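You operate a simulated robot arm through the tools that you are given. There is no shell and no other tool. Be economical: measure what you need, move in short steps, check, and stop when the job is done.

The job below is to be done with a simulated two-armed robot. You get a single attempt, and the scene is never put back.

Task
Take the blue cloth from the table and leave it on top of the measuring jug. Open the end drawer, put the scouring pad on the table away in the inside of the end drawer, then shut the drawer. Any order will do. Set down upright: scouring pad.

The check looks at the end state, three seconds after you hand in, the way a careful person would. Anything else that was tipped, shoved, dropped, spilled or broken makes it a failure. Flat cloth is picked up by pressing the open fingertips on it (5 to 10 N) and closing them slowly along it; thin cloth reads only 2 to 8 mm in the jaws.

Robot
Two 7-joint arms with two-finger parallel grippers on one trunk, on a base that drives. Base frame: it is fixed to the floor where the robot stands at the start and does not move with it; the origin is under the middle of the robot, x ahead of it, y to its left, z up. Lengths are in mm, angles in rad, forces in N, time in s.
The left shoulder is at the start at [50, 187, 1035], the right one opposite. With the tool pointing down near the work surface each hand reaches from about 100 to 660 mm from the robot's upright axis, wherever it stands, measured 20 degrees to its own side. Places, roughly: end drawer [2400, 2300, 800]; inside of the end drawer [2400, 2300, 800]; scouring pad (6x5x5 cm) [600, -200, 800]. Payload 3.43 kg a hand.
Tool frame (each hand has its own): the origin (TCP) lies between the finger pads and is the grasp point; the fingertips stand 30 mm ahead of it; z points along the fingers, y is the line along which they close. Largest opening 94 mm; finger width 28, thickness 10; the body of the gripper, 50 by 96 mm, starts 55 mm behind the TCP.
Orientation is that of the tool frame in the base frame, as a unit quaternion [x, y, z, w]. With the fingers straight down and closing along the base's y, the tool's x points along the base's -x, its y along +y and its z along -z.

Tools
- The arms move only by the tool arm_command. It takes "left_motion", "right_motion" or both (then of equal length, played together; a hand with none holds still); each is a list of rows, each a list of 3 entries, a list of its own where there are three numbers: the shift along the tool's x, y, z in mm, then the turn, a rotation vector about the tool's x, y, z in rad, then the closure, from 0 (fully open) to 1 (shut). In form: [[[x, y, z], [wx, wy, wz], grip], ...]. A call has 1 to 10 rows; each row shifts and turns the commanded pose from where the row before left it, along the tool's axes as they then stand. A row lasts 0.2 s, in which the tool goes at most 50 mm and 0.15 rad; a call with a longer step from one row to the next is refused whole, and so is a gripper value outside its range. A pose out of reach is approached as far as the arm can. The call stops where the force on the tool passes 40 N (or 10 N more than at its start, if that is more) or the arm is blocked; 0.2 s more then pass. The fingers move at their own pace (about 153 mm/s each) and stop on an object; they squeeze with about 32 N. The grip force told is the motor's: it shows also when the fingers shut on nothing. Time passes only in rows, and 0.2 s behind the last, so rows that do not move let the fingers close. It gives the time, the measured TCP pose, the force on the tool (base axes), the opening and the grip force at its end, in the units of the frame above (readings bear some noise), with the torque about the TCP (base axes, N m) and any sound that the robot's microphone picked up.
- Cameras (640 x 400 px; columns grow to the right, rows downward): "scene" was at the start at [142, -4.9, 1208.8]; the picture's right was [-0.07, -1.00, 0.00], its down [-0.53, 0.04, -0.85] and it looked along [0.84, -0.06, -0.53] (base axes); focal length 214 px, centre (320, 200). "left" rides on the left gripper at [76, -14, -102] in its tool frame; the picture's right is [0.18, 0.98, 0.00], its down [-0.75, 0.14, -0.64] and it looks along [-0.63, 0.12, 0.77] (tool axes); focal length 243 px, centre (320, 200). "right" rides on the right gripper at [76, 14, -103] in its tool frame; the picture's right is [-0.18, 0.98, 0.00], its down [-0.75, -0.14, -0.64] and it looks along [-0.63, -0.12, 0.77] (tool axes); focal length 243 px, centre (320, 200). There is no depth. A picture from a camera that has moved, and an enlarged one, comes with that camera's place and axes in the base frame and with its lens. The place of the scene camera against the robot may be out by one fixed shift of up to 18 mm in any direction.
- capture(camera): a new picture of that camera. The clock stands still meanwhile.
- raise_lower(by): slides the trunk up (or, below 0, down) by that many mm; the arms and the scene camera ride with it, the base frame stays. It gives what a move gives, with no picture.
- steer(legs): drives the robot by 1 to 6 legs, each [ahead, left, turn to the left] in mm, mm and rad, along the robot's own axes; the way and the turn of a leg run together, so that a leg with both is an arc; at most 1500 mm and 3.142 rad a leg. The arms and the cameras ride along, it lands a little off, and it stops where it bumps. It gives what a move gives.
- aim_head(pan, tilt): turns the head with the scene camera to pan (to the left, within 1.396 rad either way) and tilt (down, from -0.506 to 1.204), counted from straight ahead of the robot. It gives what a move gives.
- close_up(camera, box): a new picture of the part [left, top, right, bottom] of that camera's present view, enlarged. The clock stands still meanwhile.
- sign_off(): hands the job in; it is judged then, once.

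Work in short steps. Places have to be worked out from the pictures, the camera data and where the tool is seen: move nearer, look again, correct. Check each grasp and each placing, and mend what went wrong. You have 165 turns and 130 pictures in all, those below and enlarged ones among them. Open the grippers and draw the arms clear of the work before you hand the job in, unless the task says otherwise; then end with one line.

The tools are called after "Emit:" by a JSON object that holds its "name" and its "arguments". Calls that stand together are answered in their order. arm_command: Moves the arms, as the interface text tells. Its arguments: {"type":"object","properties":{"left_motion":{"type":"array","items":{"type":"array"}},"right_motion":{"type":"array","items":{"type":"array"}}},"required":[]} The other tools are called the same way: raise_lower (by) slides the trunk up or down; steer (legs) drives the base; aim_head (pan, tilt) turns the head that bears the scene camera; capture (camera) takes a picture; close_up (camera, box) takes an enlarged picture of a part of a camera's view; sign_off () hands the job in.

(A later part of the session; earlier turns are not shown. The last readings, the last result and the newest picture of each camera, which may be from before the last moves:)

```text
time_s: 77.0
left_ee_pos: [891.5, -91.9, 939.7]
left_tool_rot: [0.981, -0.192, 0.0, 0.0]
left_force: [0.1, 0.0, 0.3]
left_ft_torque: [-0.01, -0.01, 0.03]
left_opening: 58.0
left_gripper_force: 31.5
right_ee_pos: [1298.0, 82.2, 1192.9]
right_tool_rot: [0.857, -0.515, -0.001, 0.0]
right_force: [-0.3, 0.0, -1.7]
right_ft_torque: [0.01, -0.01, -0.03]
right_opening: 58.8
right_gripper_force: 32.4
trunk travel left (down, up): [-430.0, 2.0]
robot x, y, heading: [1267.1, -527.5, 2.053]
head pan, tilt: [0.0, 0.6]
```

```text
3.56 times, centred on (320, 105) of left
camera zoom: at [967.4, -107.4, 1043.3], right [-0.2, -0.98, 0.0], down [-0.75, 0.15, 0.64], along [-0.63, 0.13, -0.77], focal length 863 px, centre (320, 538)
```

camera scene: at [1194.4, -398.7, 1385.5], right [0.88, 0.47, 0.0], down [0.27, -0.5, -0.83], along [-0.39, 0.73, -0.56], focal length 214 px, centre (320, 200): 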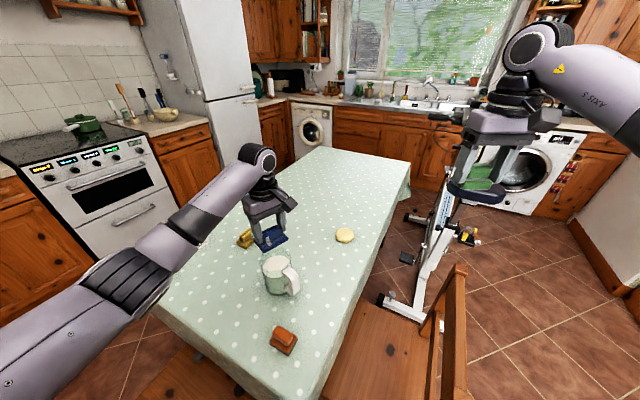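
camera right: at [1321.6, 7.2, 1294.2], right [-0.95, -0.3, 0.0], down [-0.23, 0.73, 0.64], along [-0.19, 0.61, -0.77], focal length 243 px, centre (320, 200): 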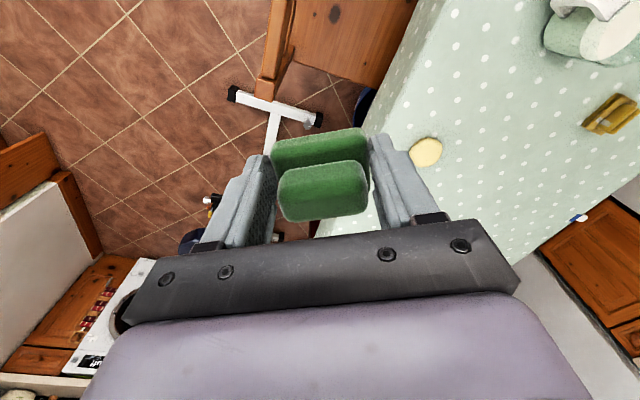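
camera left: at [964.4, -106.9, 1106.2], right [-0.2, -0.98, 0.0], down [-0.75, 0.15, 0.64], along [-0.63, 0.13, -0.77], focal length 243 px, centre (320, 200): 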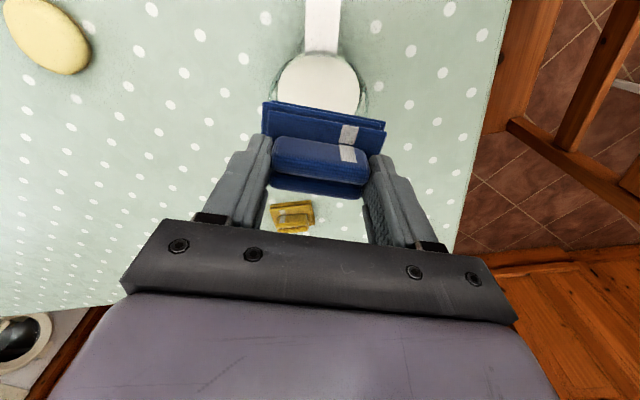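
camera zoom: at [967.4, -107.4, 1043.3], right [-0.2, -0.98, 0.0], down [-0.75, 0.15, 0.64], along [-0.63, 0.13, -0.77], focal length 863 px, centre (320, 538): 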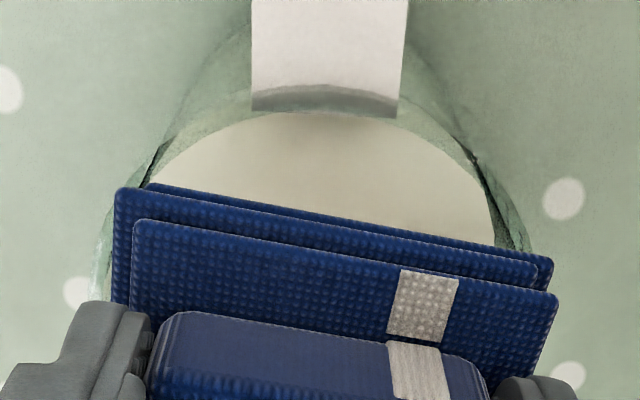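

Corners overlap the rim by ~2–4 mm on the near side; shift about 2 mm away from the handle side to balance front/back, and lower to contact.

Emit:
{"name": "arm_command", "arguments": {"left_motion": [[[-2, -0.7, 0], [0, 0, 0], 1], [[0, 0, 2], [0, 0, 0], 1], [[0, 0, 1.5], [0, 0, 0], 1], [[0, 0, 0], [0, 0, 0], 1]]}}

Emit:
{"name": "close_up", "arguments": {"camera": "left", "box": [230, 50, 410, 160]}}

```text
time_s: 78.0
left_ee_pos: [889.9, -90.6, 936.4]
left_tool_rot: [0.981, -0.192, 0.0, 0.0]
left_force: [0.1, -0.3, -0.5]
left_ft_torque: [-0.01, -0.01, 0.02]
left_opening: 57.6
left_gripper_force: 32.0
right_ee_pos: [1298.7, 80.8, 1191.8]
right_tool_rot: [0.857, -0.515, -0.001, 0.0]
right_force: [0.5, 0.4, -0.6]
right_ft_torque: [0.03, -0.03, 0.01]
right_opening: 59.0
right_gripper_force: 32.0
trunk travel left (down, up): [-430.0, 2.0]
robot x, y, heading: [1272.2, -528.2, 2.061]
head pan, tilt: [0.0, 0.6]
```

```text
3.56 times, centred on (320, 105) of left
camera zoom: at [965.6, -106.1, 1039.6], right [-0.2, -0.98, 0.0], down [-0.75, 0.15, 0.64], along [-0.63, 0.13, -0.77], focal length 863 px, centre (320, 538)
```

zoom: 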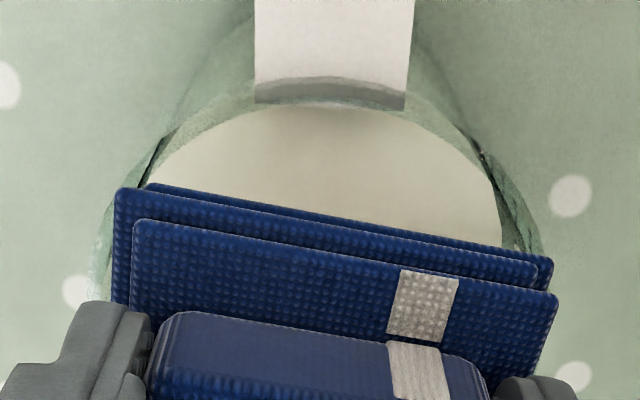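

No contact force yet; keep lowering in small steps.

Emit:
{"name": "arm_command", "arguments": {"left_motion": [[[0, 0, 1.5], [0, 0, 0], 1], [[0, 0, 1.5], [0, 0, 0], 1], [[0, 0, 0], [0, 0, 0], 1]]}}

```text
time_s: 78.8
left_ee_pos: [890.5, -90.5, 935.4]
left_tool_rot: [0.981, -0.192, 0.0, -0.002]
left_force: [-1.2, 0.6, 7.1]
left_ft_torque: [-0.27, -0.04, -0.03]
left_opening: 57.7
left_gripper_force: 31.7
right_ee_pos: [1298.6, 79.4, 1191.8]
right_tool_rot: [0.857, -0.515, 0.0, 0.0]
right_force: [0.7, -0.1, 0.4]
right_ft_torque: [-0.02, -0.01, -0.02]
right_opening: 59.0
right_gripper_force: 32.3
trunk travel left (down, up): [-430.0, 2.0]
robot x, y, heading: [1266.8, -528.4, 2.056]
head pan, tilt: [0.0, 0.6]
```

Contact (7 N, mostly at one corner of the -y end). Check the picture before releasing.

Emit:
{"name": "close_up", "arguments": {"camera": "left", "box": [230, 50, 410, 160]}}

Emit:
{"name": "close_up", "arguments": {"camera": "scene", "box": [245, 225, 325, 285]}}

```text
3.56 times, centred on (320, 105) of left
camera zoom: at [965.9, -106.5, 1037.8], right [-0.2, -0.98, 0.0], down [-0.75, 0.15, 0.64], along [-0.63, 0.13, -0.77], focal length 863 px, centre (320, 538)
```

zoom: 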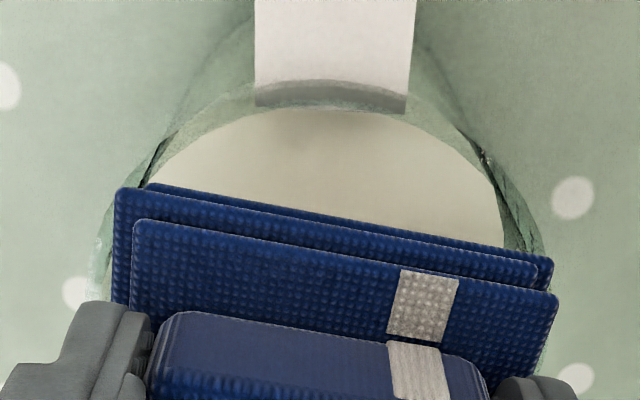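

```text
6.67 times, centred on (285, 255) of scene
camera zoom: at [1195.3, -399.0, 1385.8], right [0.88, 0.47, 0.0], down [0.26, -0.5, -0.83], along [-0.39, 0.73, -0.56], focal length 1430 px, centre (553, -167)
```

zoom: 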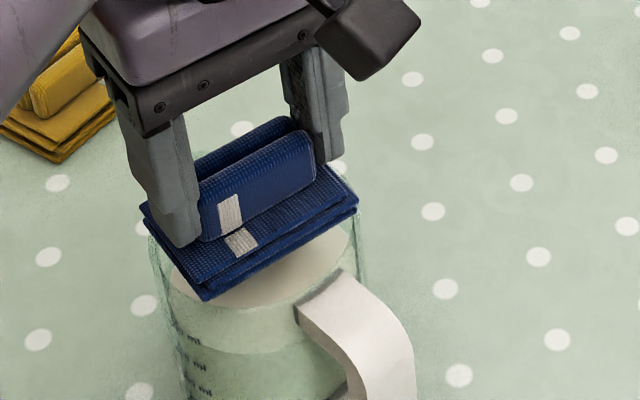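

Reading the layers carefully: lowest layer's right corners overlap the rim by ~3 mm and the left end is carried by the wider middle layer. Position looks acceptable; release slowly and look.

Emit:
{"name": "arm_command", "arguments": {"left_motion": [[[0, 0, 0], [0, 0, 0], 0.36], [[0, 0, 0], [0, 0, 0], 0.32], [[0, 0, 0], [0, 0, 0], 0.25], [[0, 0, 0], [0, 0, 0], 0.1], [[0, 0, 0], [0, 0, 0], 0.0]]}}

Emit:
{"name": "close_up", "arguments": {"camera": "left", "box": [230, 50, 410, 160]}}

Emit:
{"name": "close_up", "arguments": {"camera": "scene", "box": [245, 225, 325, 285]}}

```text
time_s: 80.0
left_ee_pos: [889.2, -90.2, 932.8]
left_tool_rot: [0.981, -0.192, 0.0, -0.001]
left_force: [-0.2, 1.1, 0.3]
left_ft_torque: [-0.01, 0.02, -0.01]
left_opening: 94.0
left_gripper_force: 0.1
right_ee_pos: [1297.8, 80.5, 1191.2]
right_tool_rot: [0.857, -0.515, 0.0, -0.001]
right_force: [0.0, 0.8, -0.4]
right_ft_torque: [0.0, -0.01, 0.01]
right_opening: 58.8
right_gripper_force: 31.9
trunk travel left (down, up): [-430.0, 2.0]
robot x, y, heading: [1265.8, -530.9, 2.059]
head pan, tilt: [0.0, 0.6]
```

```text
3.56 times, centred on (320, 105) of left
camera zoom: at [965.6, -106.4, 1036.6], right [-0.2, -0.98, 0.0], down [-0.75, 0.15, 0.64], along [-0.63, 0.13, -0.77], focal length 863 px, centre (320, 538)
```

zoom: 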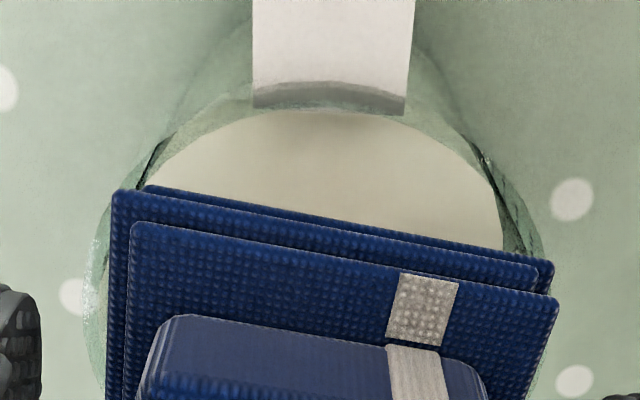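

```text
6.67 times, centred on (285, 255) of scene
camera zoom: at [1194.9, -398.5, 1385.5], right [0.88, 0.47, 0.0], down [0.27, -0.5, -0.83], along [-0.39, 0.73, -0.56], focal length 1430 px, centre (553, -167)
```

zoom: 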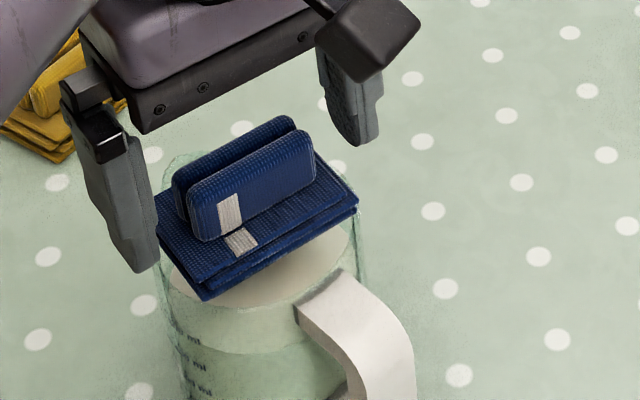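

The cloth rests on the rim. Withdraw straight up slowly.

Emit:
{"name": "arm_command", "arguments": {"left_motion": [[[0, 0, -10], [0, 0, 0], 0], [[0, 0, -20], [0, 0, 0], 0], [[0, 0, -30], [0, 0, 0], 0], [[0, 0, -30], [0, 0, 0], 0], [[0, 0, -30], [0, 0, 0], 0], [[0, 0, 0], [0, 0, 0], 0]]}}

Emit:
{"name": "capture", "arguments": {"camera": "left"}}

Emit:
{"name": "close_up", "arguments": {"camera": "scene", "box": [235, 215, 325, 305]}}

```text
time_s: 81.4
left_ee_pos: [888.3, -90.6, 1053.6]
left_tool_rot: [0.981, -0.192, 0.0, -0.001]
left_force: [-0.1, -0.6, -0.1]
left_ft_torque: [0.02, 0.0, -0.01]
left_opening: 94.2
left_gripper_force: 0.2
right_ee_pos: [1297.3, 81.8, 1192.0]
right_tool_rot: [0.858, -0.514, 0.0, 0.0]
right_force: [0.0, -0.6, -0.6]
right_ft_torque: [-0.01, 0.03, 0.0]
right_opening: 58.8
right_gripper_force: 31.9
trunk travel left (down, up): [-430.0, 2.0]
robot x, y, heading: [1271.6, -530.3, 2.055]
head pan, tilt: [0.0, 0.6]
```

```text
61 pictures are left
camera left: at [965.2, -106.5, 1156.8], right [-0.2, -0.98, 0.0], down [-0.75, 0.15, 0.64], along [-0.63, 0.13, -0.77], focal length 243 px, centre (320, 200)
```

left: 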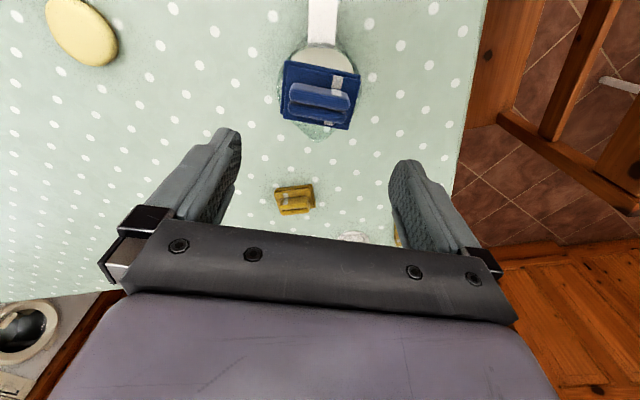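

```text
4.44 times, centred on (280, 260) of scene
camera zoom: at [1194.7, -398.4, 1385.5], right [0.88, 0.47, 0.0], down [0.27, -0.5, -0.82], along [-0.39, 0.73, -0.57], focal length 953 px, centre (498, -67)
```

zoom: 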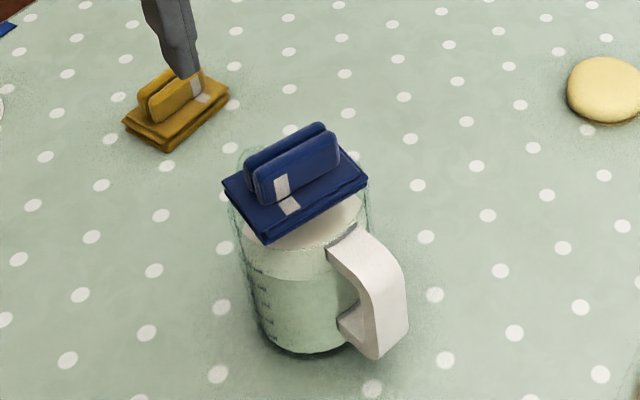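

The cloth sits on the jug, nothing spilled. Now pull the left hand up and back to a tucked pose clear of everything.

Emit:
{"name": "arm_command", "arguments": {"left_motion": [[[0, 0, -40], [0, 0, 0], 0], [[0, 0, -40], [0, 0, 0], 0], [[-8.7, 36.2, 0], [0, 0, 0], 0], [[-8.7, 36.2, 0], [0, 0, 0], 0], [[-8.7, 36.2, 0], [0, 0, 0.15], 0], [[-8.7, 36.2, 0], [0, 0, 0.15], 0], [[10, 36.2, 0], [0, 0, 0.15], 0], [[20, 36.2, 0], [0, 0, 0.15], 0], [[30, 0, 0], [0, 0, 0], 0], [[0, 0, 0], [0, 0, 0], 0]]}}

Emit:
{"name": "capture", "arguments": {"camera": "scene"}}

```text
time_s: 83.6
left_ee_pos: [785.8, -308.0, 1134.1]
left_tool_rot: [0.881, -0.473, 0.001, -0.001]
left_force: [-1.0, -0.9, -0.1]
left_ft_torque: [0.01, 0.01, -0.01]
left_opening: 94.1
left_gripper_force: 0.0
right_ee_pos: [1298.2, 81.4, 1191.1]
right_tool_rot: [0.857, -0.515, 0.0, 0.0]
right_force: [0.4, 0.5, -1.7]
right_ft_torque: [-0.02, 0.0, 0.01]
right_opening: 58.8
right_gripper_force: 32.2
trunk travel left (down, up): [-430.0, 2.0]
robot x, y, heading: [1271.7, -530.0, 2.061]
head pan, tilt: [0.0, 0.6]
```

```text
59 pictures are left
camera scene: at [1194.7, -398.3, 1385.5], right [0.88, 0.47, 0.0], down [0.27, -0.5, -0.82], along [-0.39, 0.73, -0.57], focal length 214 px, centre (320, 200)
```

scene: 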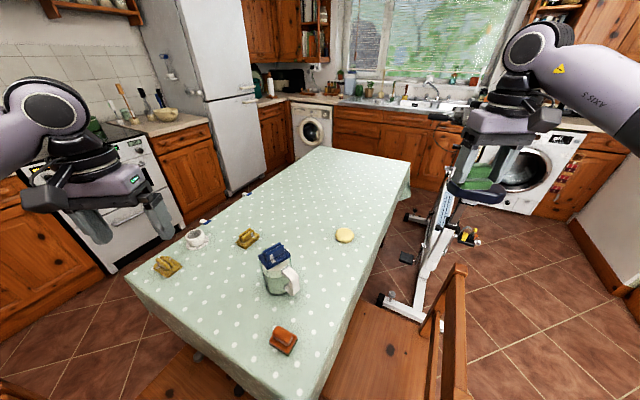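

Back out of the corner 350 mm, turn toward +y and look at the kitchen line where the end drawer is.

Emit:
{"name": "steer", "arguments": {"legs": [[-350, 0, 0], [0, -300, -0.5]]}}

Emit:
{"name": "aim_head", "arguments": {"pan": -0.4, "tilt": 0.35}}

Emit:
{"name": "capture", "arguments": {"camera": "scene"}}

```text
time_s: 87.5
left_ee_pos: [1398.6, -339.5, 1133.7]
left_tool_rot: [0.739, -0.673, 0.0, 0.0]
left_force: [0.3, -1.0, 0.4]
left_ft_torque: [-0.01, 0.04, 0.04]
left_opening: 93.8
left_gripper_force: 0.1
right_ee_pos: [2033.8, -239.5, 1190.3]
right_tool_rot: [-0.706, 0.708, 0.0, 0.0]
right_force: [0.0, -0.3, 0.2]
right_ft_torque: [0.01, 0.04, 0.0]
right_opening: 58.9
right_gripper_force: 32.2
trunk travel left (down, up): [-430.0, 2.0]
robot x, y, heading: [1716.8, -762.6, 1.563]
head pan, tilt: [0.0, 0.6]
```

```text
time_s: 88.4
left_ee_pos: [1397.6, -338.9, 1133.1]
left_tool_rot: [0.739, -0.674, 0.0, 0.0]
left_force: [0.2, -0.5, 0.3]
left_ft_torque: [0.01, 0.02, 0.01]
left_opening: 94.1
left_gripper_force: 0.0
right_ee_pos: [2033.2, -239.1, 1191.7]
right_tool_rot: [-0.706, 0.709, 0.0, -0.001]
right_force: [-0.7, 0.1, -0.7]
right_ft_torque: [-0.02, -0.02, -0.02]
right_opening: 59.1
right_gripper_force: 32.1
trunk travel left (down, up): [-430.0, 2.0]
robot x, y, heading: [1719.8, -762.1, 1.562]
head pan, tilt: [-0.4, 0.351]
```

```text
58 pictures are left
camera scene: at [1749.9, -617.7, 1408.2], right [0.92, -0.39, 0.0], down [-0.14, -0.32, -0.94], along [0.37, 0.86, -0.34], focal length 214 px, centre (320, 200)
```

scene: 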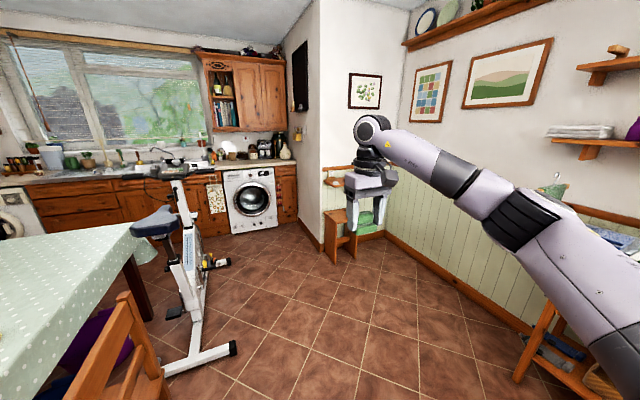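

Emit:
{"name": "close_up", "arguments": {"camera": "scene", "box": [190, 120, 330, 250]}}

```text
3.08 times, centred on (260, 185) of scene
camera zoom: at [1749.9, -617.7, 1408.2], right [0.92, -0.39, 0.0], down [-0.14, -0.32, -0.94], along [0.37, 0.86, -0.34], focal length 660 px, centre (505, 246)
```

zoom: 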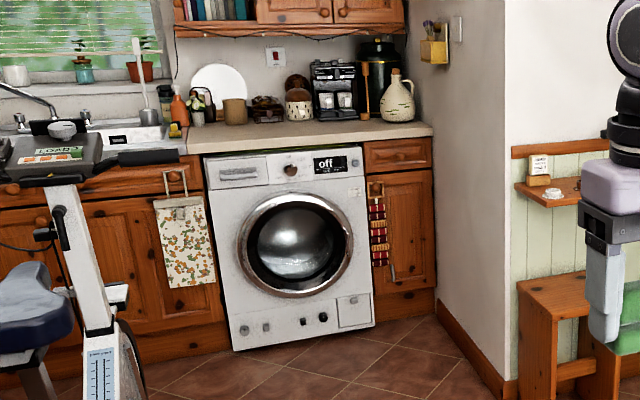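

The end drawer is the one with a round knob right of the washing machine, front at y≈2130, x≈2440, wall at x≈2635 to its right. The corridor at x≈2150 is free; drive there and forward.

Emit:
{"name": "steer", "arguments": {"legs": [[0, -400, 0.008], [900, 0, 0], [900, 0, 0]]}}

Emit:
{"name": "aim_head", "arguments": {"pan": -0.25, "tilt": 0.6}}

Emit:
{"name": "capture", "arguments": {"camera": "scene"}}

```text
time_s: 99.6
left_ee_pos: [1769.1, 1461.6, 1133.3]
left_tool_rot: [0.747, -0.665, 0.0, 0.0]
left_force: [0.6, -0.2, -0.1]
left_ft_torque: [0.02, -0.01, 0.01]
left_opening: 94.3
left_gripper_force: 0.0
right_ee_pos: [2401.3, 1577.4, 1191.9]
right_tool_rot: [0.715, -0.699, -0.001, 0.0]
right_force: [-0.7, 0.0, -0.3]
right_ft_torque: [0.0, 0.02, -0.02]
right_opening: 58.5
right_gripper_force: 32.4
trunk travel left (down, up): [-430.0, 2.0]
robot x, y, heading: [2099.0, 1046.4, 1.589]
head pan, tilt: [-0.4, 0.351]
```

```text
time_s: 100.4
left_ee_pos: [1770.0, 1461.5, 1133.8]
left_tool_rot: [0.748, -0.664, 0.0, 0.001]
left_force: [-0.7, 0.2, 0.0]
left_ft_torque: [-0.01, -0.04, -0.01]
left_opening: 94.1
left_gripper_force: 0.1
right_ee_pos: [2401.1, 1576.5, 1191.4]
right_tool_rot: [0.714, -0.7, 0.0, 0.0]
right_force: [-1.3, 0.5, -0.1]
right_ft_torque: [-0.02, -0.01, 0.03]
right_opening: 58.9
right_gripper_force: 32.4
trunk travel left (down, up): [-430.0, 2.0]
robot x, y, heading: [2099.8, 1045.3, 1.597]
head pan, tilt: [-0.25, 0.6]
```

```text
56 pictures are left
camera scene: at [2113.0, 1191.6, 1385.6], right [0.97, -0.23, 0.0], down [-0.13, -0.55, -0.83], along [0.19, 0.8, -0.56], focal length 214 px, centre (320, 200)
```

scene: 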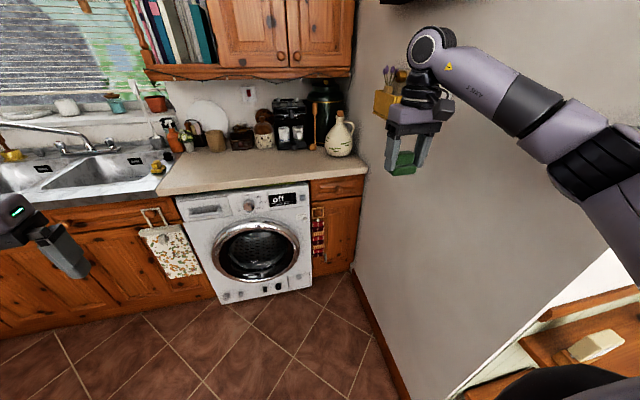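

Emit:
{"name": "close_up", "arguments": {"camera": "scene", "box": [260, 140, 400, 240]}}

```text
4.00 times, centred on (330, 190) of scene
camera zoom: at [2113.0, 1191.6, 1385.6], right [0.97, -0.23, 0.0], down [-0.13, -0.55, -0.83], along [0.19, 0.8, -0.56], focal length 858 px, centre (280, 240)
```

zoom: 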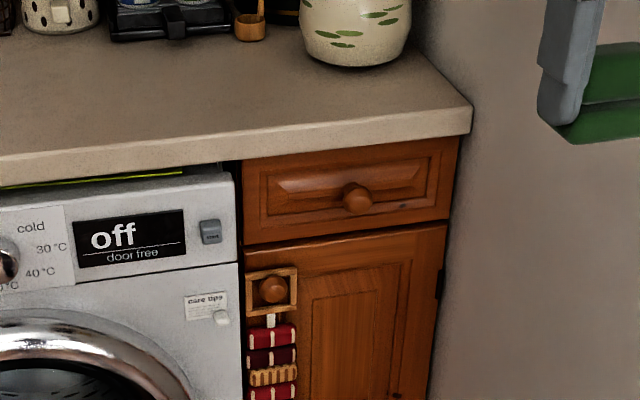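

Triangulated knob ≈(2427,2083,811); worktop front edge ≈y 2095, z ≈915, with a free strip in front. With the wall on the right, the right arm should do the drawer, so I'll set the pad on the worktop first. Bring the right hand inward, then drive up.

Emit:
{"name": "arm_command", "arguments": {"right_motion": [[[0, 40, 0], [0, 0, 0], 1], [[0, 40, 0], [0, 0, 0], 1], [[0, 40, 0], [0, 0, 0], 1], [[0, 0, 0], [0, 0, 0], 1]]}}

Emit:
{"name": "steer", "arguments": {"legs": [[480, -65, -0.026]]}}

Emit:
{"name": "capture", "arguments": {"camera": "scene"}}

Emit:
{"name": "capture", "arguments": {"camera": "right"}}

```text
time_s: 101.4
left_ee_pos: [1770.3, 1461.6, 1133.3]
left_tool_rot: [0.748, -0.664, 0.001, 0.0]
left_force: [-0.3, -0.2, 1.0]
left_ft_torque: [-0.04, 0.01, 0.01]
left_opening: 94.0
left_gripper_force: 0.1
right_ee_pos: [2281.4, 1574.5, 1190.0]
right_tool_rot: [0.715, -0.7, -0.001, 0.001]
right_force: [-0.6, 1.0, -0.2]
right_ft_torque: [0.0, 0.0, -0.02]
right_opening: 58.8
right_gripper_force: 32.6
trunk travel left (down, up): [-430.0, 2.0]
robot x, y, heading: [2097.8, 1045.2, 1.593]
head pan, tilt: [-0.25, 0.6]
```

```text
time_s: 104.0
left_ee_pos: [1833.2, 1907.1, 1137.6]
left_tool_rot: [0.738, -0.675, -0.002, -0.006]
left_force: [0.2, 0.7, -0.7]
left_ft_torque: [-0.04, -0.02, 0.0]
left_opening: 93.9
left_gripper_force: 0.0
right_ee_pos: [2346.9, 2002.8, 1193.4]
right_tool_rot: [-0.705, 0.709, -0.002, 0.004]
right_force: [-0.7, -0.4, -1.5]
right_ft_torque: [-0.02, -0.01, -0.01]
right_opening: 59.0
right_gripper_force: 31.8
trunk travel left (down, up): [-430.0, 2.0]
robot x, y, heading: [2153.2, 1492.0, 1.558]
head pan, tilt: [-0.25, 0.6]
stopped in leg 1: the robot was blocked; the commanded pose is now the measured one
```

```text
54 pictures are left
camera scene: at [2167.6, 1623.8, 1387.7], right [0.97, -0.26, 0.0], down [-0.14, -0.54, -0.83], along [0.21, 0.8, -0.55], focal length 214 px, centre (320, 200)
```

scene: 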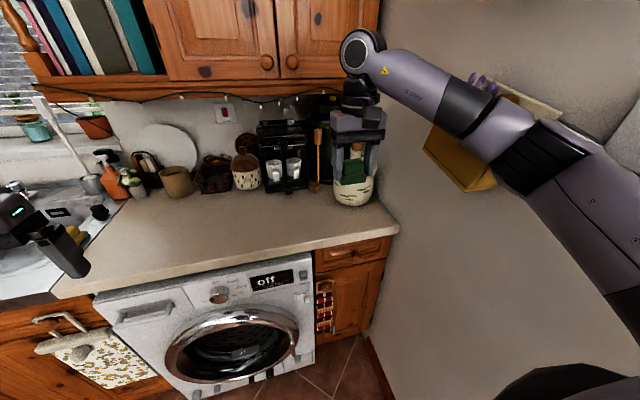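

```text
53 pictures are left
camera right: at [2331.6, 1927.0, 1295.8], right [-0.98, 0.19, -0.01], down [0.14, 0.75, 0.65], along [0.13, 0.63, -0.76], focal length 243 px, centre (320, 200)
```

right: 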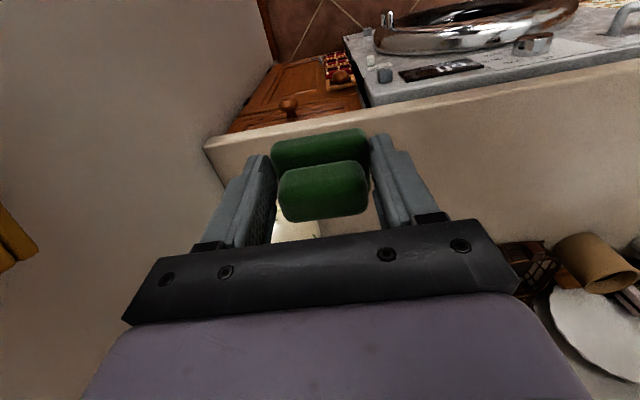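

Blocked at y≈1492, most likely the right elbow against the side wall. Strafe left 110 to free it and look at the clearance.

Emit:
{"name": "steer", "arguments": {"legs": [[0, 110, 0.01]]}}

Emit:
{"name": "aim_head", "arguments": {"pan": -1.0, "tilt": 0.4}}

Emit:
{"name": "capture", "arguments": {"camera": "scene"}}

```text
time_s: 105.2
left_ee_pos: [1724.7, 1915.7, 1134.5]
left_tool_rot: [0.741, -0.671, 0.001, -0.001]
left_force: [-0.1, -0.2, -0.4]
left_ft_torque: [0.02, -0.05, -0.01]
left_opening: 94.0
left_gripper_force: 0.1
right_ee_pos: [2238.7, 2018.6, 1184.5]
right_tool_rot: [0.71, -0.704, 0.005, 0.004]
right_force: [-0.3, 0.2, 0.3]
right_ft_torque: [-0.01, -0.04, 0.0]
right_opening: 58.9
right_gripper_force: 31.5
trunk travel left (down, up): [-430.0, 2.0]
robot x, y, heading: [2049.9, 1494.0, 1.572]
head pan, tilt: [-0.25, 0.6]
```

```text
time_s: 106.3
left_ee_pos: [1724.9, 1915.5, 1134.2]
left_tool_rot: [0.742, -0.67, 0.0, 0.001]
left_force: [-0.1, -0.4, -0.4]
left_ft_torque: [-0.02, -0.01, 0.0]
left_opening: 93.9
left_gripper_force: 0.0
right_ee_pos: [2238.9, 2018.9, 1184.7]
right_tool_rot: [0.709, -0.705, 0.005, 0.003]
right_force: [-0.1, 0.2, -0.7]
right_ft_torque: [-0.02, 0.03, 0.01]
right_opening: 58.8
right_gripper_force: 31.6
trunk travel left (down, up): [-430.0, 2.0]
robot x, y, heading: [2043.9, 1491.9, 1.575]
head pan, tilt: [-1.0, 0.4]
```

```text
52 pictures are left
camera scene: at [2119.5, 1603.7, 1403.7], right [0.54, -0.84, 0.0], down [-0.33, -0.21, -0.92], along [0.77, 0.5, -0.39], focal length 214 px, centre (320, 200)
```

scene: 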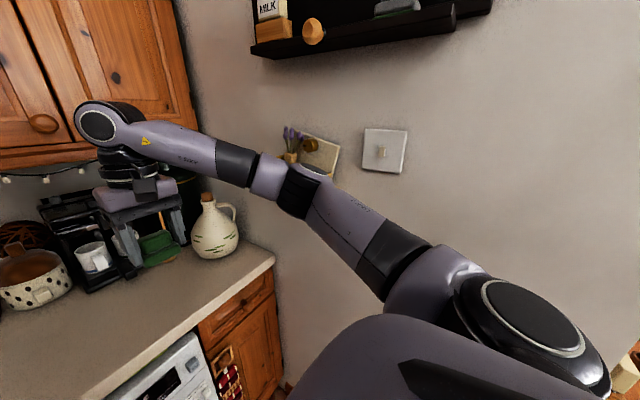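

The right hand lagged 18 mm, so the right arm (elbow) likely met the little wall-mounted box. Check that the box is unharmed.

Emit:
{"name": "close_up", "arguments": {"camera": "scene", "box": [240, 100, 420, 220]}}

```text
3.33 times, centred on (330, 160) of scene
camera zoom: at [2119.5, 1603.7, 1403.7], right [0.54, -0.84, 0.0], down [-0.33, -0.21, -0.92], along [0.77, 0.5, -0.39], focal length 715 px, centre (287, 333)
```

zoom: 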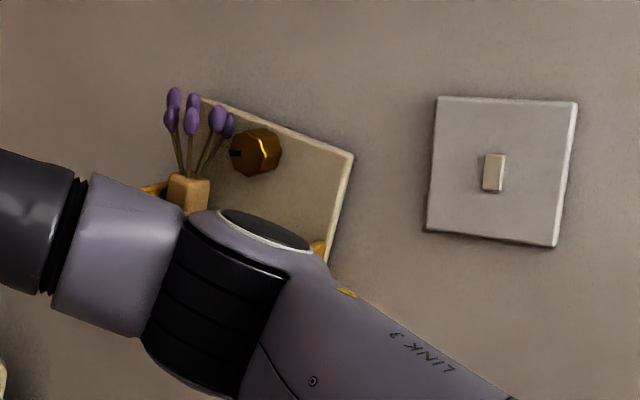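

Box and the items on it stand as before. Stay clear: lower the trunk 100, shift left 40 and advance 120.

Emit:
{"name": "raise_lower", "arguments": {"by": -100}}

Emit:
{"name": "steer", "arguments": {"legs": [[0, 40, 0], [120, 0, 0]]}}

Emit:
{"name": "aim_head", "arguments": {"pan": -0.4, "tilt": 0.75}}

Emit:
{"name": "capture", "arguments": {"camera": "scene"}}

Emit:
{"name": "capture", "arguments": {"camera": "right"}}

```text
time_s: 107.6
left_ee_pos: [1724.8, 1915.1, 1034.0]
left_tool_rot: [0.741, -0.671, 0.0, 0.001]
left_force: [0.0, 0.6, 0.0]
left_ft_torque: [0.0, -0.01, 0.02]
left_opening: 94.1
left_gripper_force: 0.0
right_ee_pos: [2237.8, 2017.3, 1085.0]
right_tool_rot: [0.71, -0.704, 0.006, 0.003]
right_force: [0.0, -0.1, -0.3]
right_ft_torque: [0.01, 0.0, -0.01]
right_opening: 59.0
right_gripper_force: 31.9
trunk travel left (down, up): [-330.0, 102.0]
robot x, y, heading: [2052.8, 1494.8, 1.568]
head pan, tilt: [-1.0, 0.4]
```

```text
time_s: 109.4
left_ee_pos: [1683.8, 2034.0, 1033.5]
left_tool_rot: [0.741, -0.671, -0.001, 0.0]
left_force: [0.5, -0.8, -0.6]
left_ft_torque: [0.02, 0.02, 0.0]
left_opening: 94.0
left_gripper_force: 0.0
right_ee_pos: [2198.5, 2137.6, 1085.2]
right_tool_rot: [0.71, -0.704, 0.005, 0.002]
right_force: [0.4, 0.4, -0.3]
right_ft_torque: [-0.01, -0.03, 0.0]
right_opening: 59.1
right_gripper_force: 32.3
trunk travel left (down, up): [-330.0, 102.0]
robot x, y, heading: [2008.6, 1611.6, 1.572]
head pan, tilt: [-1.0, 0.4]
```

```text
time_s: 110.4
left_ee_pos: [1684.1, 2034.0, 1033.2]
left_tool_rot: [0.741, -0.671, 0.0, 0.0]
left_force: [0.0, -0.1, 0.6]
left_ft_torque: [0.0, -0.01, -0.01]
left_opening: 93.7
left_gripper_force: 0.1
right_ee_pos: [2199.0, 2137.5, 1085.0]
right_tool_rot: [0.71, -0.705, 0.005, 0.002]
right_force: [-0.1, 0.4, -1.2]
right_ft_torque: [0.0, 0.03, 0.03]
right_opening: 58.8
right_gripper_force: 32.4
trunk travel left (down, up): [-330.0, 102.0]
robot x, y, heading: [2006.1, 1612.4, 1.571]
head pan, tilt: [-0.4, 0.75]
```

```text
50 pictures are left
camera scene: at [2033.7, 1748.6, 1272.7], right [0.92, -0.39, 0.0], down [-0.26, -0.63, -0.73], along [0.28, 0.67, -0.68], focal length 214 px, centre (320, 200)
```

scene: 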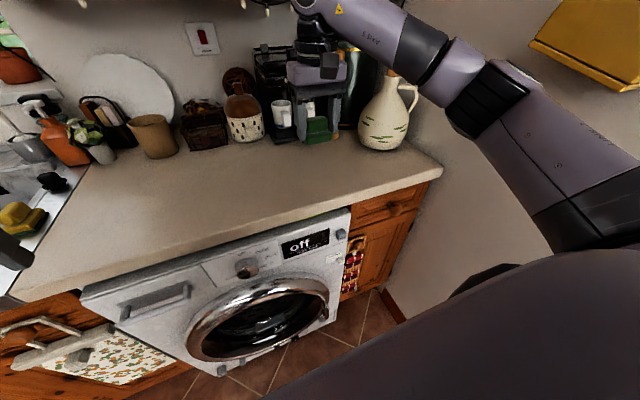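

```text
49 pictures are left
camera right: at [2183.4, 2062.4, 1188.5], right [-0.98, 0.18, -0.01], down [0.13, 0.76, 0.63], along [0.12, 0.62, -0.77], focal length 243 px, centre (320, 200)
```

right: 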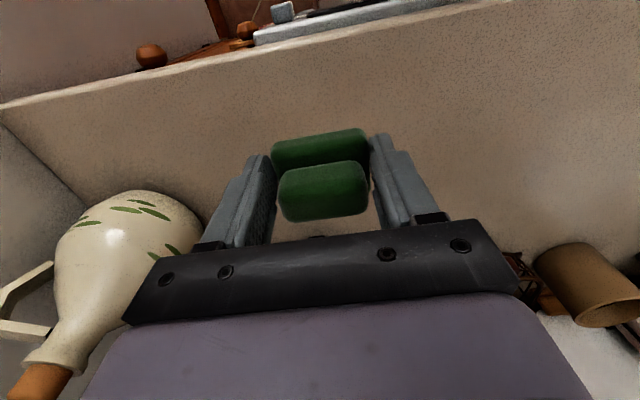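

Worktop below the right hand is clear. Lower the pad toward the worktop.

Emit:
{"name": "arm_command", "arguments": {"right_motion": [[[0, 0, 30], [0, 0, 0], 1], [[0, 0, 30], [0, 0, 0], 1], [[0, 0, 30], [0, 0, 0], 1], [[0, 0, 15], [0, 0, 0], 1], [[0, 0, 0], [0, 0, 0], 1]]}}

Emit:
{"name": "capture", "arguments": {"camera": "scene"}}

```text
time_s: 111.6
left_ee_pos: [1684.4, 2034.1, 1033.4]
left_tool_rot: [0.741, -0.671, 0.0, 0.0]
left_force: [-0.7, 0.1, -0.9]
left_ft_torque: [-0.02, 0.01, -0.01]
left_opening: 93.8
left_gripper_force: 0.1
right_ee_pos: [2197.4, 2137.0, 980.2]
right_tool_rot: [0.709, -0.705, 0.007, 0.004]
right_force: [-0.2, 0.2, -0.8]
right_ft_torque: [-0.03, 0.0, -0.03]
right_opening: 58.9
right_gripper_force: 32.3
trunk travel left (down, up): [-330.0, 102.0]
robot x, y, heading: [2003.7, 1610.5, 1.574]
head pan, tilt: [-0.4, 0.75]
```

```text
48 pictures are left
camera scene: at [2033.6, 1748.6, 1272.7], right [0.92, -0.39, 0.0], down [-0.26, -0.63, -0.73], along [0.28, 0.67, -0.68], focal length 214 px, centre (320, 200)
```

scene: 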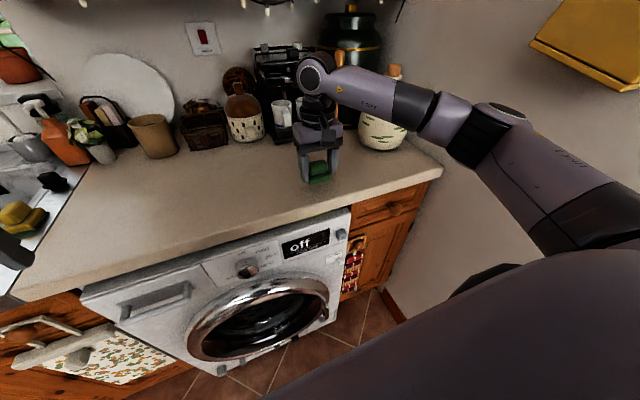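

Emit:
{"name": "arm_command", "arguments": {"right_motion": [[[0, 0, 8], [0, 0, 0], 1], [[0, 0, 6], [0, 0, 0], 1], [[0, 0, 4], [0, 0, 0], 1], [[0, 0, 0], [0, 0, 0], 1]]}}

```text
time_s: 112.6
left_ee_pos: [1683.9, 2034.1, 1033.7]
left_tool_rot: [0.742, -0.67, 0.0, 0.0]
left_force: [-0.1, 0.7, -0.3]
left_ft_torque: [0.01, 0.01, 0.01]
left_opening: 94.0
left_gripper_force: 0.0
right_ee_pos: [2198.5, 2136.2, 962.1]
right_tool_rot: [0.709, -0.705, 0.005, 0.003]
right_force: [-0.3, 0.2, 0.6]
right_ft_torque: [-0.02, 0.0, -0.01]
right_opening: 58.9
right_gripper_force: 31.7
trunk travel left (down, up): [-330.0, 102.0]
robot x, y, heading: [2006.7, 1613.1, 1.576]
head pan, tilt: [-0.4, 0.75]
```

Emit:
{"name": "arm_command", "arguments": {"right_motion": [[[0, 0, 4], [0, 0, 0], 1], [[0, 0, 4], [0, 0, 0], 1], [[0, 0, 4], [0, 0, 0], 1], [[0, 0, 4], [0, 0, 0], 1], [[0, 0, 0], [0, 0, 0], 1]]}}

Emit:
{"name": "close_up", "arguments": {"camera": "scene", "box": [260, 110, 380, 210]}}

```text
time_s: 113.8
left_ee_pos: [1684.0, 2031.7, 1035.4]
left_tool_rot: [0.741, -0.671, -0.001, -0.002]
left_force: [0.1, -0.3, 0.9]
left_ft_torque: [-0.02, 0.03, 0.03]
left_opening: 93.9
left_gripper_force: 0.0
right_ee_pos: [2197.4, 2134.8, 951.8]
right_tool_rot: [0.709, -0.705, 0.001, 0.0]
right_force: [5.1, 0.2, 33.5]
right_ft_torque: [0.45, -0.13, -0.05]
right_opening: 59.0
right_gripper_force: 32.0
trunk travel left (down, up): [-330.0, 102.0]
robot x, y, heading: [2006.0, 1612.1, 1.572]
head pan, tilt: [-0.4, 0.75]
```

```text
4.00 times, centred on (320, 160) of scene
camera zoom: at [2033.2, 1745.8, 1273.5], right [0.92, -0.39, 0.0], down [-0.26, -0.63, -0.73], along [0.28, 0.68, -0.68], focal length 858 px, centre (320, 360)
```

zoom: 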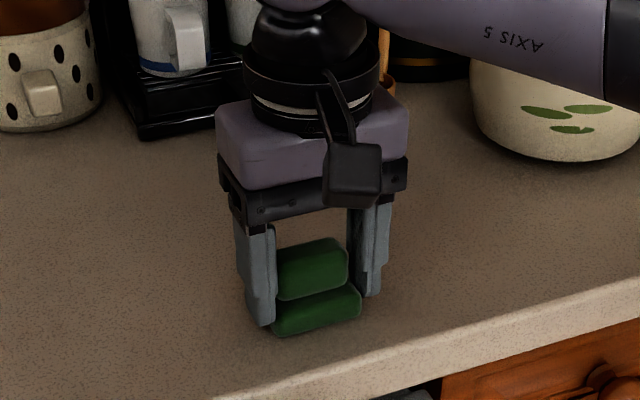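

On the worktop (z≈910). Ease up 2 mm, open, and rise.

Emit:
{"name": "arm_command", "arguments": {"right_motion": [[[0, 0, -3], [0, 0, 0], 1], [[0, 0, 0], [0, 0, 0], 0.25], [[0, 0, 0], [0, 0, 0], 0], [[0, 0, 0], [0, 0, 0], 0], [[0, 0, -20], [0, 0, 0], 0], [[0, 0, -40], [0, 0, 0], 0], [[0, 0, -40], [0, 0, 0], 0], [[0, 0, -40], [0, 0, 0], 0], [[0, 0, 0], [0, 0, 0], 0]]}}

Emit:
{"name": "capture", "arguments": {"camera": "scene"}}

```text
time_s: 115.8
left_ee_pos: [1684.3, 2034.8, 1033.6]
left_tool_rot: [0.742, -0.671, 0.0, 0.0]
left_force: [0.3, 0.5, 0.4]
left_ft_torque: [-0.04, -0.03, 0.02]
left_opening: 94.2
left_gripper_force: 0.1
right_ee_pos: [2197.6, 2137.0, 1090.0]
right_tool_rot: [0.709, -0.705, 0.005, 0.003]
right_force: [0.3, 0.3, -0.3]
right_ft_torque: [0.01, 0.0, 0.0]
right_opening: 93.9
right_gripper_force: 0.0
trunk travel left (down, up): [-330.0, 102.0]
robot x, y, heading: [2010.0, 1612.6, 1.573]
head pan, tilt: [-0.4, 0.75]
```

```text
46 pictures are left
camera scene: at [2033.7, 1748.7, 1272.6], right [0.92, -0.39, 0.0], down [-0.26, -0.63, -0.73], along [0.28, 0.67, -0.68], focal length 214 px, centre (320, 200)
```

scene: 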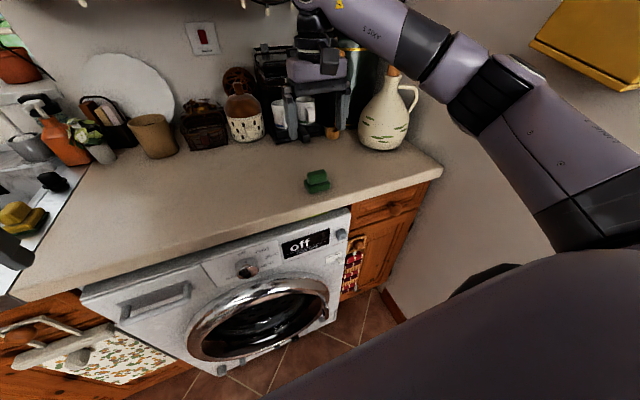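

The pad stands on the worktop. Back off 210 and shift right 40, then pitch the right hand to point forward for the knob.

Emit:
{"name": "steer", "arguments": {"legs": [[-210, 0, 0], [0, -40, 0]]}}

Emit:
{"name": "raise_lower", "arguments": {"by": -150}}

Emit:
{"name": "arm_command", "arguments": {"right_motion": [[[0, 0, 0], [0, -0.15, 0], 0], [[0, 0, 0], [0, -0.15, 0], 0], [[0, 0, 0], [0, -0.15, 0], 0], [[0, 0, 0], [0, -0.15, 0], 0], [[0, 0, 0], [0, -0.15, 0], 0], [[0, 0, 0], [0, -0.15, 0], 0], [[0, 0, 0], [0, -0.15, 0], 0], [[0, 0, 0], [0, -0.15, 0], 0], [[0, 0, 0], [0, -0.15, 0], 0], [[0, 0, 0], [0, -0.15, 0], 0]]}}

Emit:
{"name": "capture", "arguments": {"camera": "scene"}}

```text
time_s: 117.9
left_ee_pos: [1725.4, 1821.3, 1034.2]
left_tool_rot: [0.741, -0.672, 0.0, 0.0]
left_force: [0.3, 0.7, 1.0]
left_ft_torque: [-0.02, 0.02, 0.01]
left_opening: 94.1
left_gripper_force: 0.1
right_ee_pos: [2238.8, 1924.1, 1088.1]
right_tool_rot: [0.709, -0.705, 0.005, 0.005]
right_force: [0.1, 0.3, 0.2]
right_ft_torque: [0.0, 0.0, 0.0]
right_opening: 94.0
right_gripper_force: 0.0
trunk travel left (down, up): [-330.0, 102.0]
robot x, y, heading: [2048.6, 1399.9, 1.569]
head pan, tilt: [-0.4, 0.75]
```

```text
time_s: 119.6
left_ee_pos: [1725.8, 1821.6, 883.3]
left_tool_rot: [0.74, -0.672, 0.0, 0.0]
left_force: [-0.3, -0.7, -0.1]
left_ft_torque: [0.02, 0.01, 0.0]
left_opening: 93.9
left_gripper_force: 0.1
right_ee_pos: [2239.7, 1925.3, 940.6]
right_tool_rot: [0.709, -0.705, 0.005, 0.003]
right_force: [1.0, 0.7, 0.2]
right_ft_torque: [0.01, -0.02, -0.01]
right_opening: 94.0
right_gripper_force: 0.0
trunk travel left (down, up): [-180.0, 252.0]
robot x, y, heading: [2053.6, 1397.3, 1.571]
head pan, tilt: [-0.4, 0.75]
```

```text
time_s: 121.8
left_ee_pos: [1725.3, 1822.2, 884.9]
left_tool_rot: [0.74, -0.672, 0.0, -0.001]
left_force: [0.0, 0.3, 0.0]
left_ft_torque: [0.0, -0.02, 0.0]
left_opening: 94.1
left_gripper_force: 0.0
right_ee_pos: [2238.2, 1924.0, 939.7]
right_tool_rot: [0.557, -0.552, -0.439, -0.438]
right_force: [-0.3, -0.2, -0.2]
right_ft_torque: [-0.01, 0.0, -0.01]
right_opening: 94.1
right_gripper_force: 0.1
right hand out of reach, approached as far as the arm can: row 10
trunk travel left (down, up): [-180.0, 252.0]
robot x, y, heading: [2049.6, 1401.3, 1.567]
head pan, tilt: [-0.4, 0.75]
```

```text
45 pictures are left
camera scene: at [2074.2, 1536.4, 1122.7], right [0.92, -0.39, 0.0], down [-0.27, -0.63, -0.73], along [0.28, 0.67, -0.68], focal length 214 px, centre (320, 200)
```

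scene: 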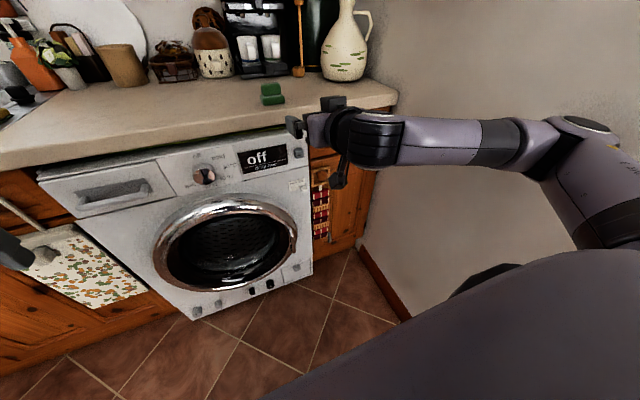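

The hand points forward, 13° down, which is fine for the knob. Look through the right camera.

Emit:
{"name": "capture", "arguments": {"camera": "right"}}

Emit:
{"name": "aim_head", "arguments": {"pan": -0.7, "tilt": 0.6}}

Emit:
{"name": "capture", "arguments": {"camera": "scene"}}

```text
44 pictures are left
camera right: at [2224.9, 1807.5, 889.2], right [-0.98, 0.04, 0.18], down [0.14, -0.45, 0.88], along [0.11, 0.89, 0.44], focal length 243 px, centre (320, 200)
```

right: 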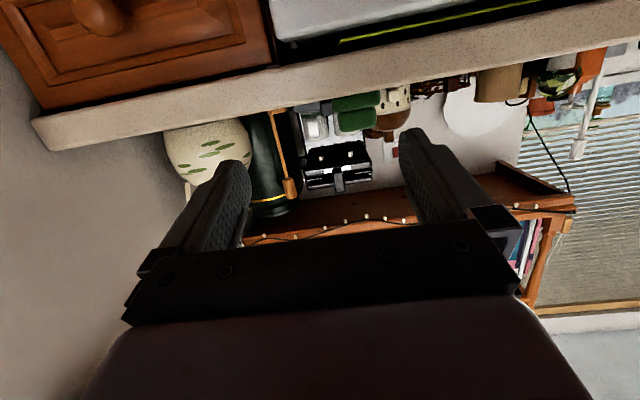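

```text
time_s: 122.6
left_ee_pos: [1725.4, 1822.5, 883.1]
left_tool_rot: [0.741, -0.671, 0.0, 0.0]
left_force: [-0.1, 0.0, -0.2]
left_ft_torque: [-0.03, -0.01, 0.01]
left_opening: 94.1
left_gripper_force: 0.0
right_ee_pos: [2239.5, 1924.8, 939.7]
right_tool_rot: [0.556, -0.553, -0.439, -0.438]
right_force: [-1.0, -0.1, -0.6]
right_ft_torque: [0.0, 0.0, 0.01]
right_opening: 93.9
right_gripper_force: 0.1
trunk travel left (down, up): [-180.0, 252.0]
robot x, y, heading: [2047.0, 1401.4, 1.578]
head pan, tilt: [-0.7, 0.6]
```

```text
43 pictures are left
camera scene: at [2098.8, 1527.7, 1135.5], right [0.77, -0.64, 0.0], down [-0.36, -0.43, -0.82], along [0.53, 0.63, -0.57], focal length 214 px, centre (320, 200)
```

scene: 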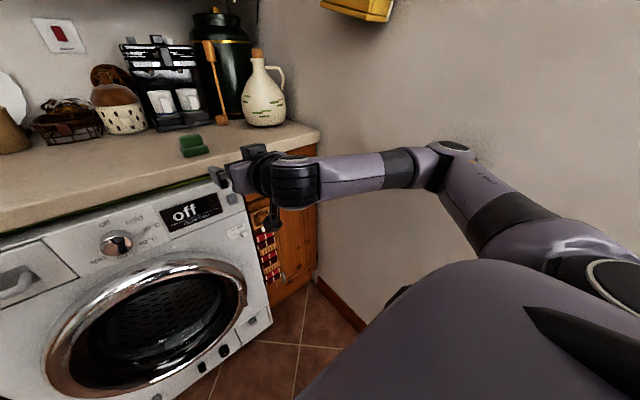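

Knob seen at ≈(2430,2083,805). Move the right hand sideways and down to line up in front of it, still 130 mm away.

Emit:
{"name": "arm_command", "arguments": {"right_motion": [[[25, -38, 6], [0, 0, 0], 0], [[25, -38, 6], [0, 0, 0], 0], [[25, -38, 6], [0, 0, 0], 0], [[25, -38, 6], [0, 0, 0], 0], [[25, -38, 6], [0, 0, 0], 0], [[0, 0, 0], [0, 0, 0], 0]]}}

Emit:
{"name": "capture", "arguments": {"camera": "right"}}

Emit:
{"name": "capture", "arguments": {"camera": "scene"}}

```text
time_s: 124.2
left_ee_pos: [1700.7, 1816.7, 876.2]
left_tool_rot: [0.743, -0.669, 0.009, -0.013]
left_force: [-0.3, 0.1, -0.3]
left_ft_torque: [0.04, 0.01, 0.0]
left_opening: 93.9
left_gripper_force: 0.1
right_ee_pos: [2280.0, 1923.9, 939.7]
right_tool_rot: [0.567, -0.536, -0.441, -0.444]
right_force: [0.2, 0.7, -1.1]
right_ft_torque: [0.04, 0.01, 0.0]
right_opening: 94.2
right_gripper_force: 0.0
right hand out of reach, approached as far as the arm can: row 1, 2, 3, 4, 5
trunk travel left (down, up): [-180.0, 252.0]
robot x, y, heading: [2045.7, 1399.4, 1.573]
head pan, tilt: [-0.7, 0.6]
stopped in row 6 (right hand): the arm was blocked; the commanded pose is now the measured one
```

```text
42 pictures are left
camera right: at [2270.3, 1806.8, 887.1], right [-0.99, 0.01, 0.15], down [0.13, -0.46, 0.88], along [0.08, 0.89, 0.45], focal length 243 px, centre (320, 200)
```

right: 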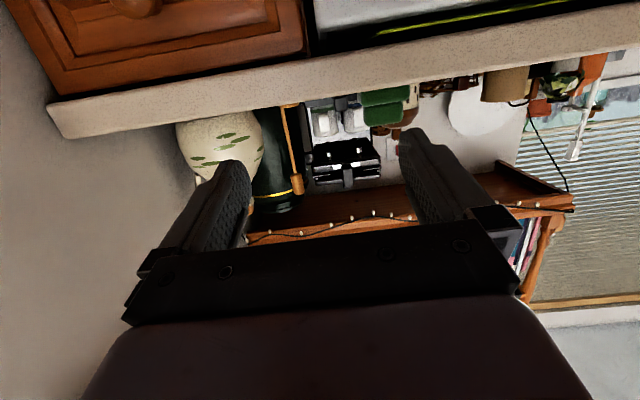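

```text
41 pictures are left
camera scene: at [2067.8, 1522.1, 1137.5], right [0.77, -0.64, 0.02], down [-0.34, -0.43, -0.84], along [0.54, 0.64, -0.54], focal length 214 px, centre (320, 200)
```

scene: 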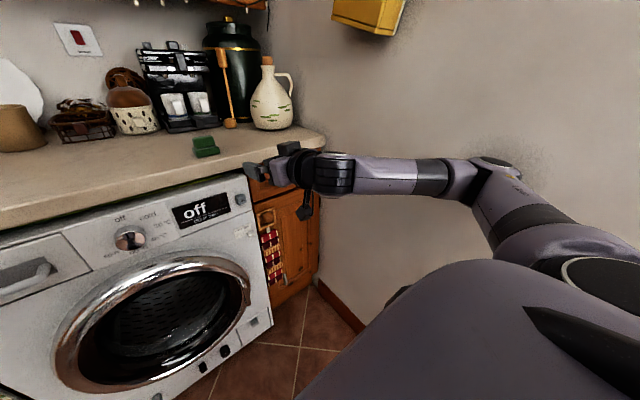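

The right elbow is against the side wall in this posture, so I'll use the left arm for the drawer instead. First move the right hand inward, then pitch it back down.

Emit:
{"name": "arm_command", "arguments": {"right_motion": [[[0, 30, 0], [0, 0, 0], 0], [[0, 30, 0], [0, 0.1, 0], 0], [[0, 30, 0], [0, 0.15, 0], 0], [[0, 0, 0], [0, 0.15, 0], 0], [[0, 0, 0], [0, 0.15, 0], 0], [[0, 0, 0], [0, 0.15, 0], 0], [[0, 0, 0], [0, 0.15, 0], 0], [[0, 0, 0], [0, 0.15, 0], 0], [[0, 0, 0], [0, 0.15, 0], 0], [[0, 0, 0], [0, 0.15, 0], 0]]}}

```text
time_s: 126.4
left_ee_pos: [1723.5, 1821.2, 883.4]
left_tool_rot: [0.742, -0.67, 0.0, -0.001]
left_force: [0.1, -1.1, -0.4]
left_ft_torque: [0.03, 0.02, 0.0]
left_opening: 93.8
left_gripper_force: 0.1
right_ee_pos: [2216.7, 1925.2, 927.0]
right_tool_rot: [0.716, -0.698, -0.014, -0.012]
right_force: [-1.0, -0.3, -0.7]
right_ft_torque: [-0.02, 0.0, 0.01]
right_opening: 94.3
right_gripper_force: 0.1
trunk travel left (down, up): [-180.0, 252.0]
robot x, y, heading: [2046.9, 1400.4, 1.577]
head pan, tilt: [-0.7, 0.6]
```

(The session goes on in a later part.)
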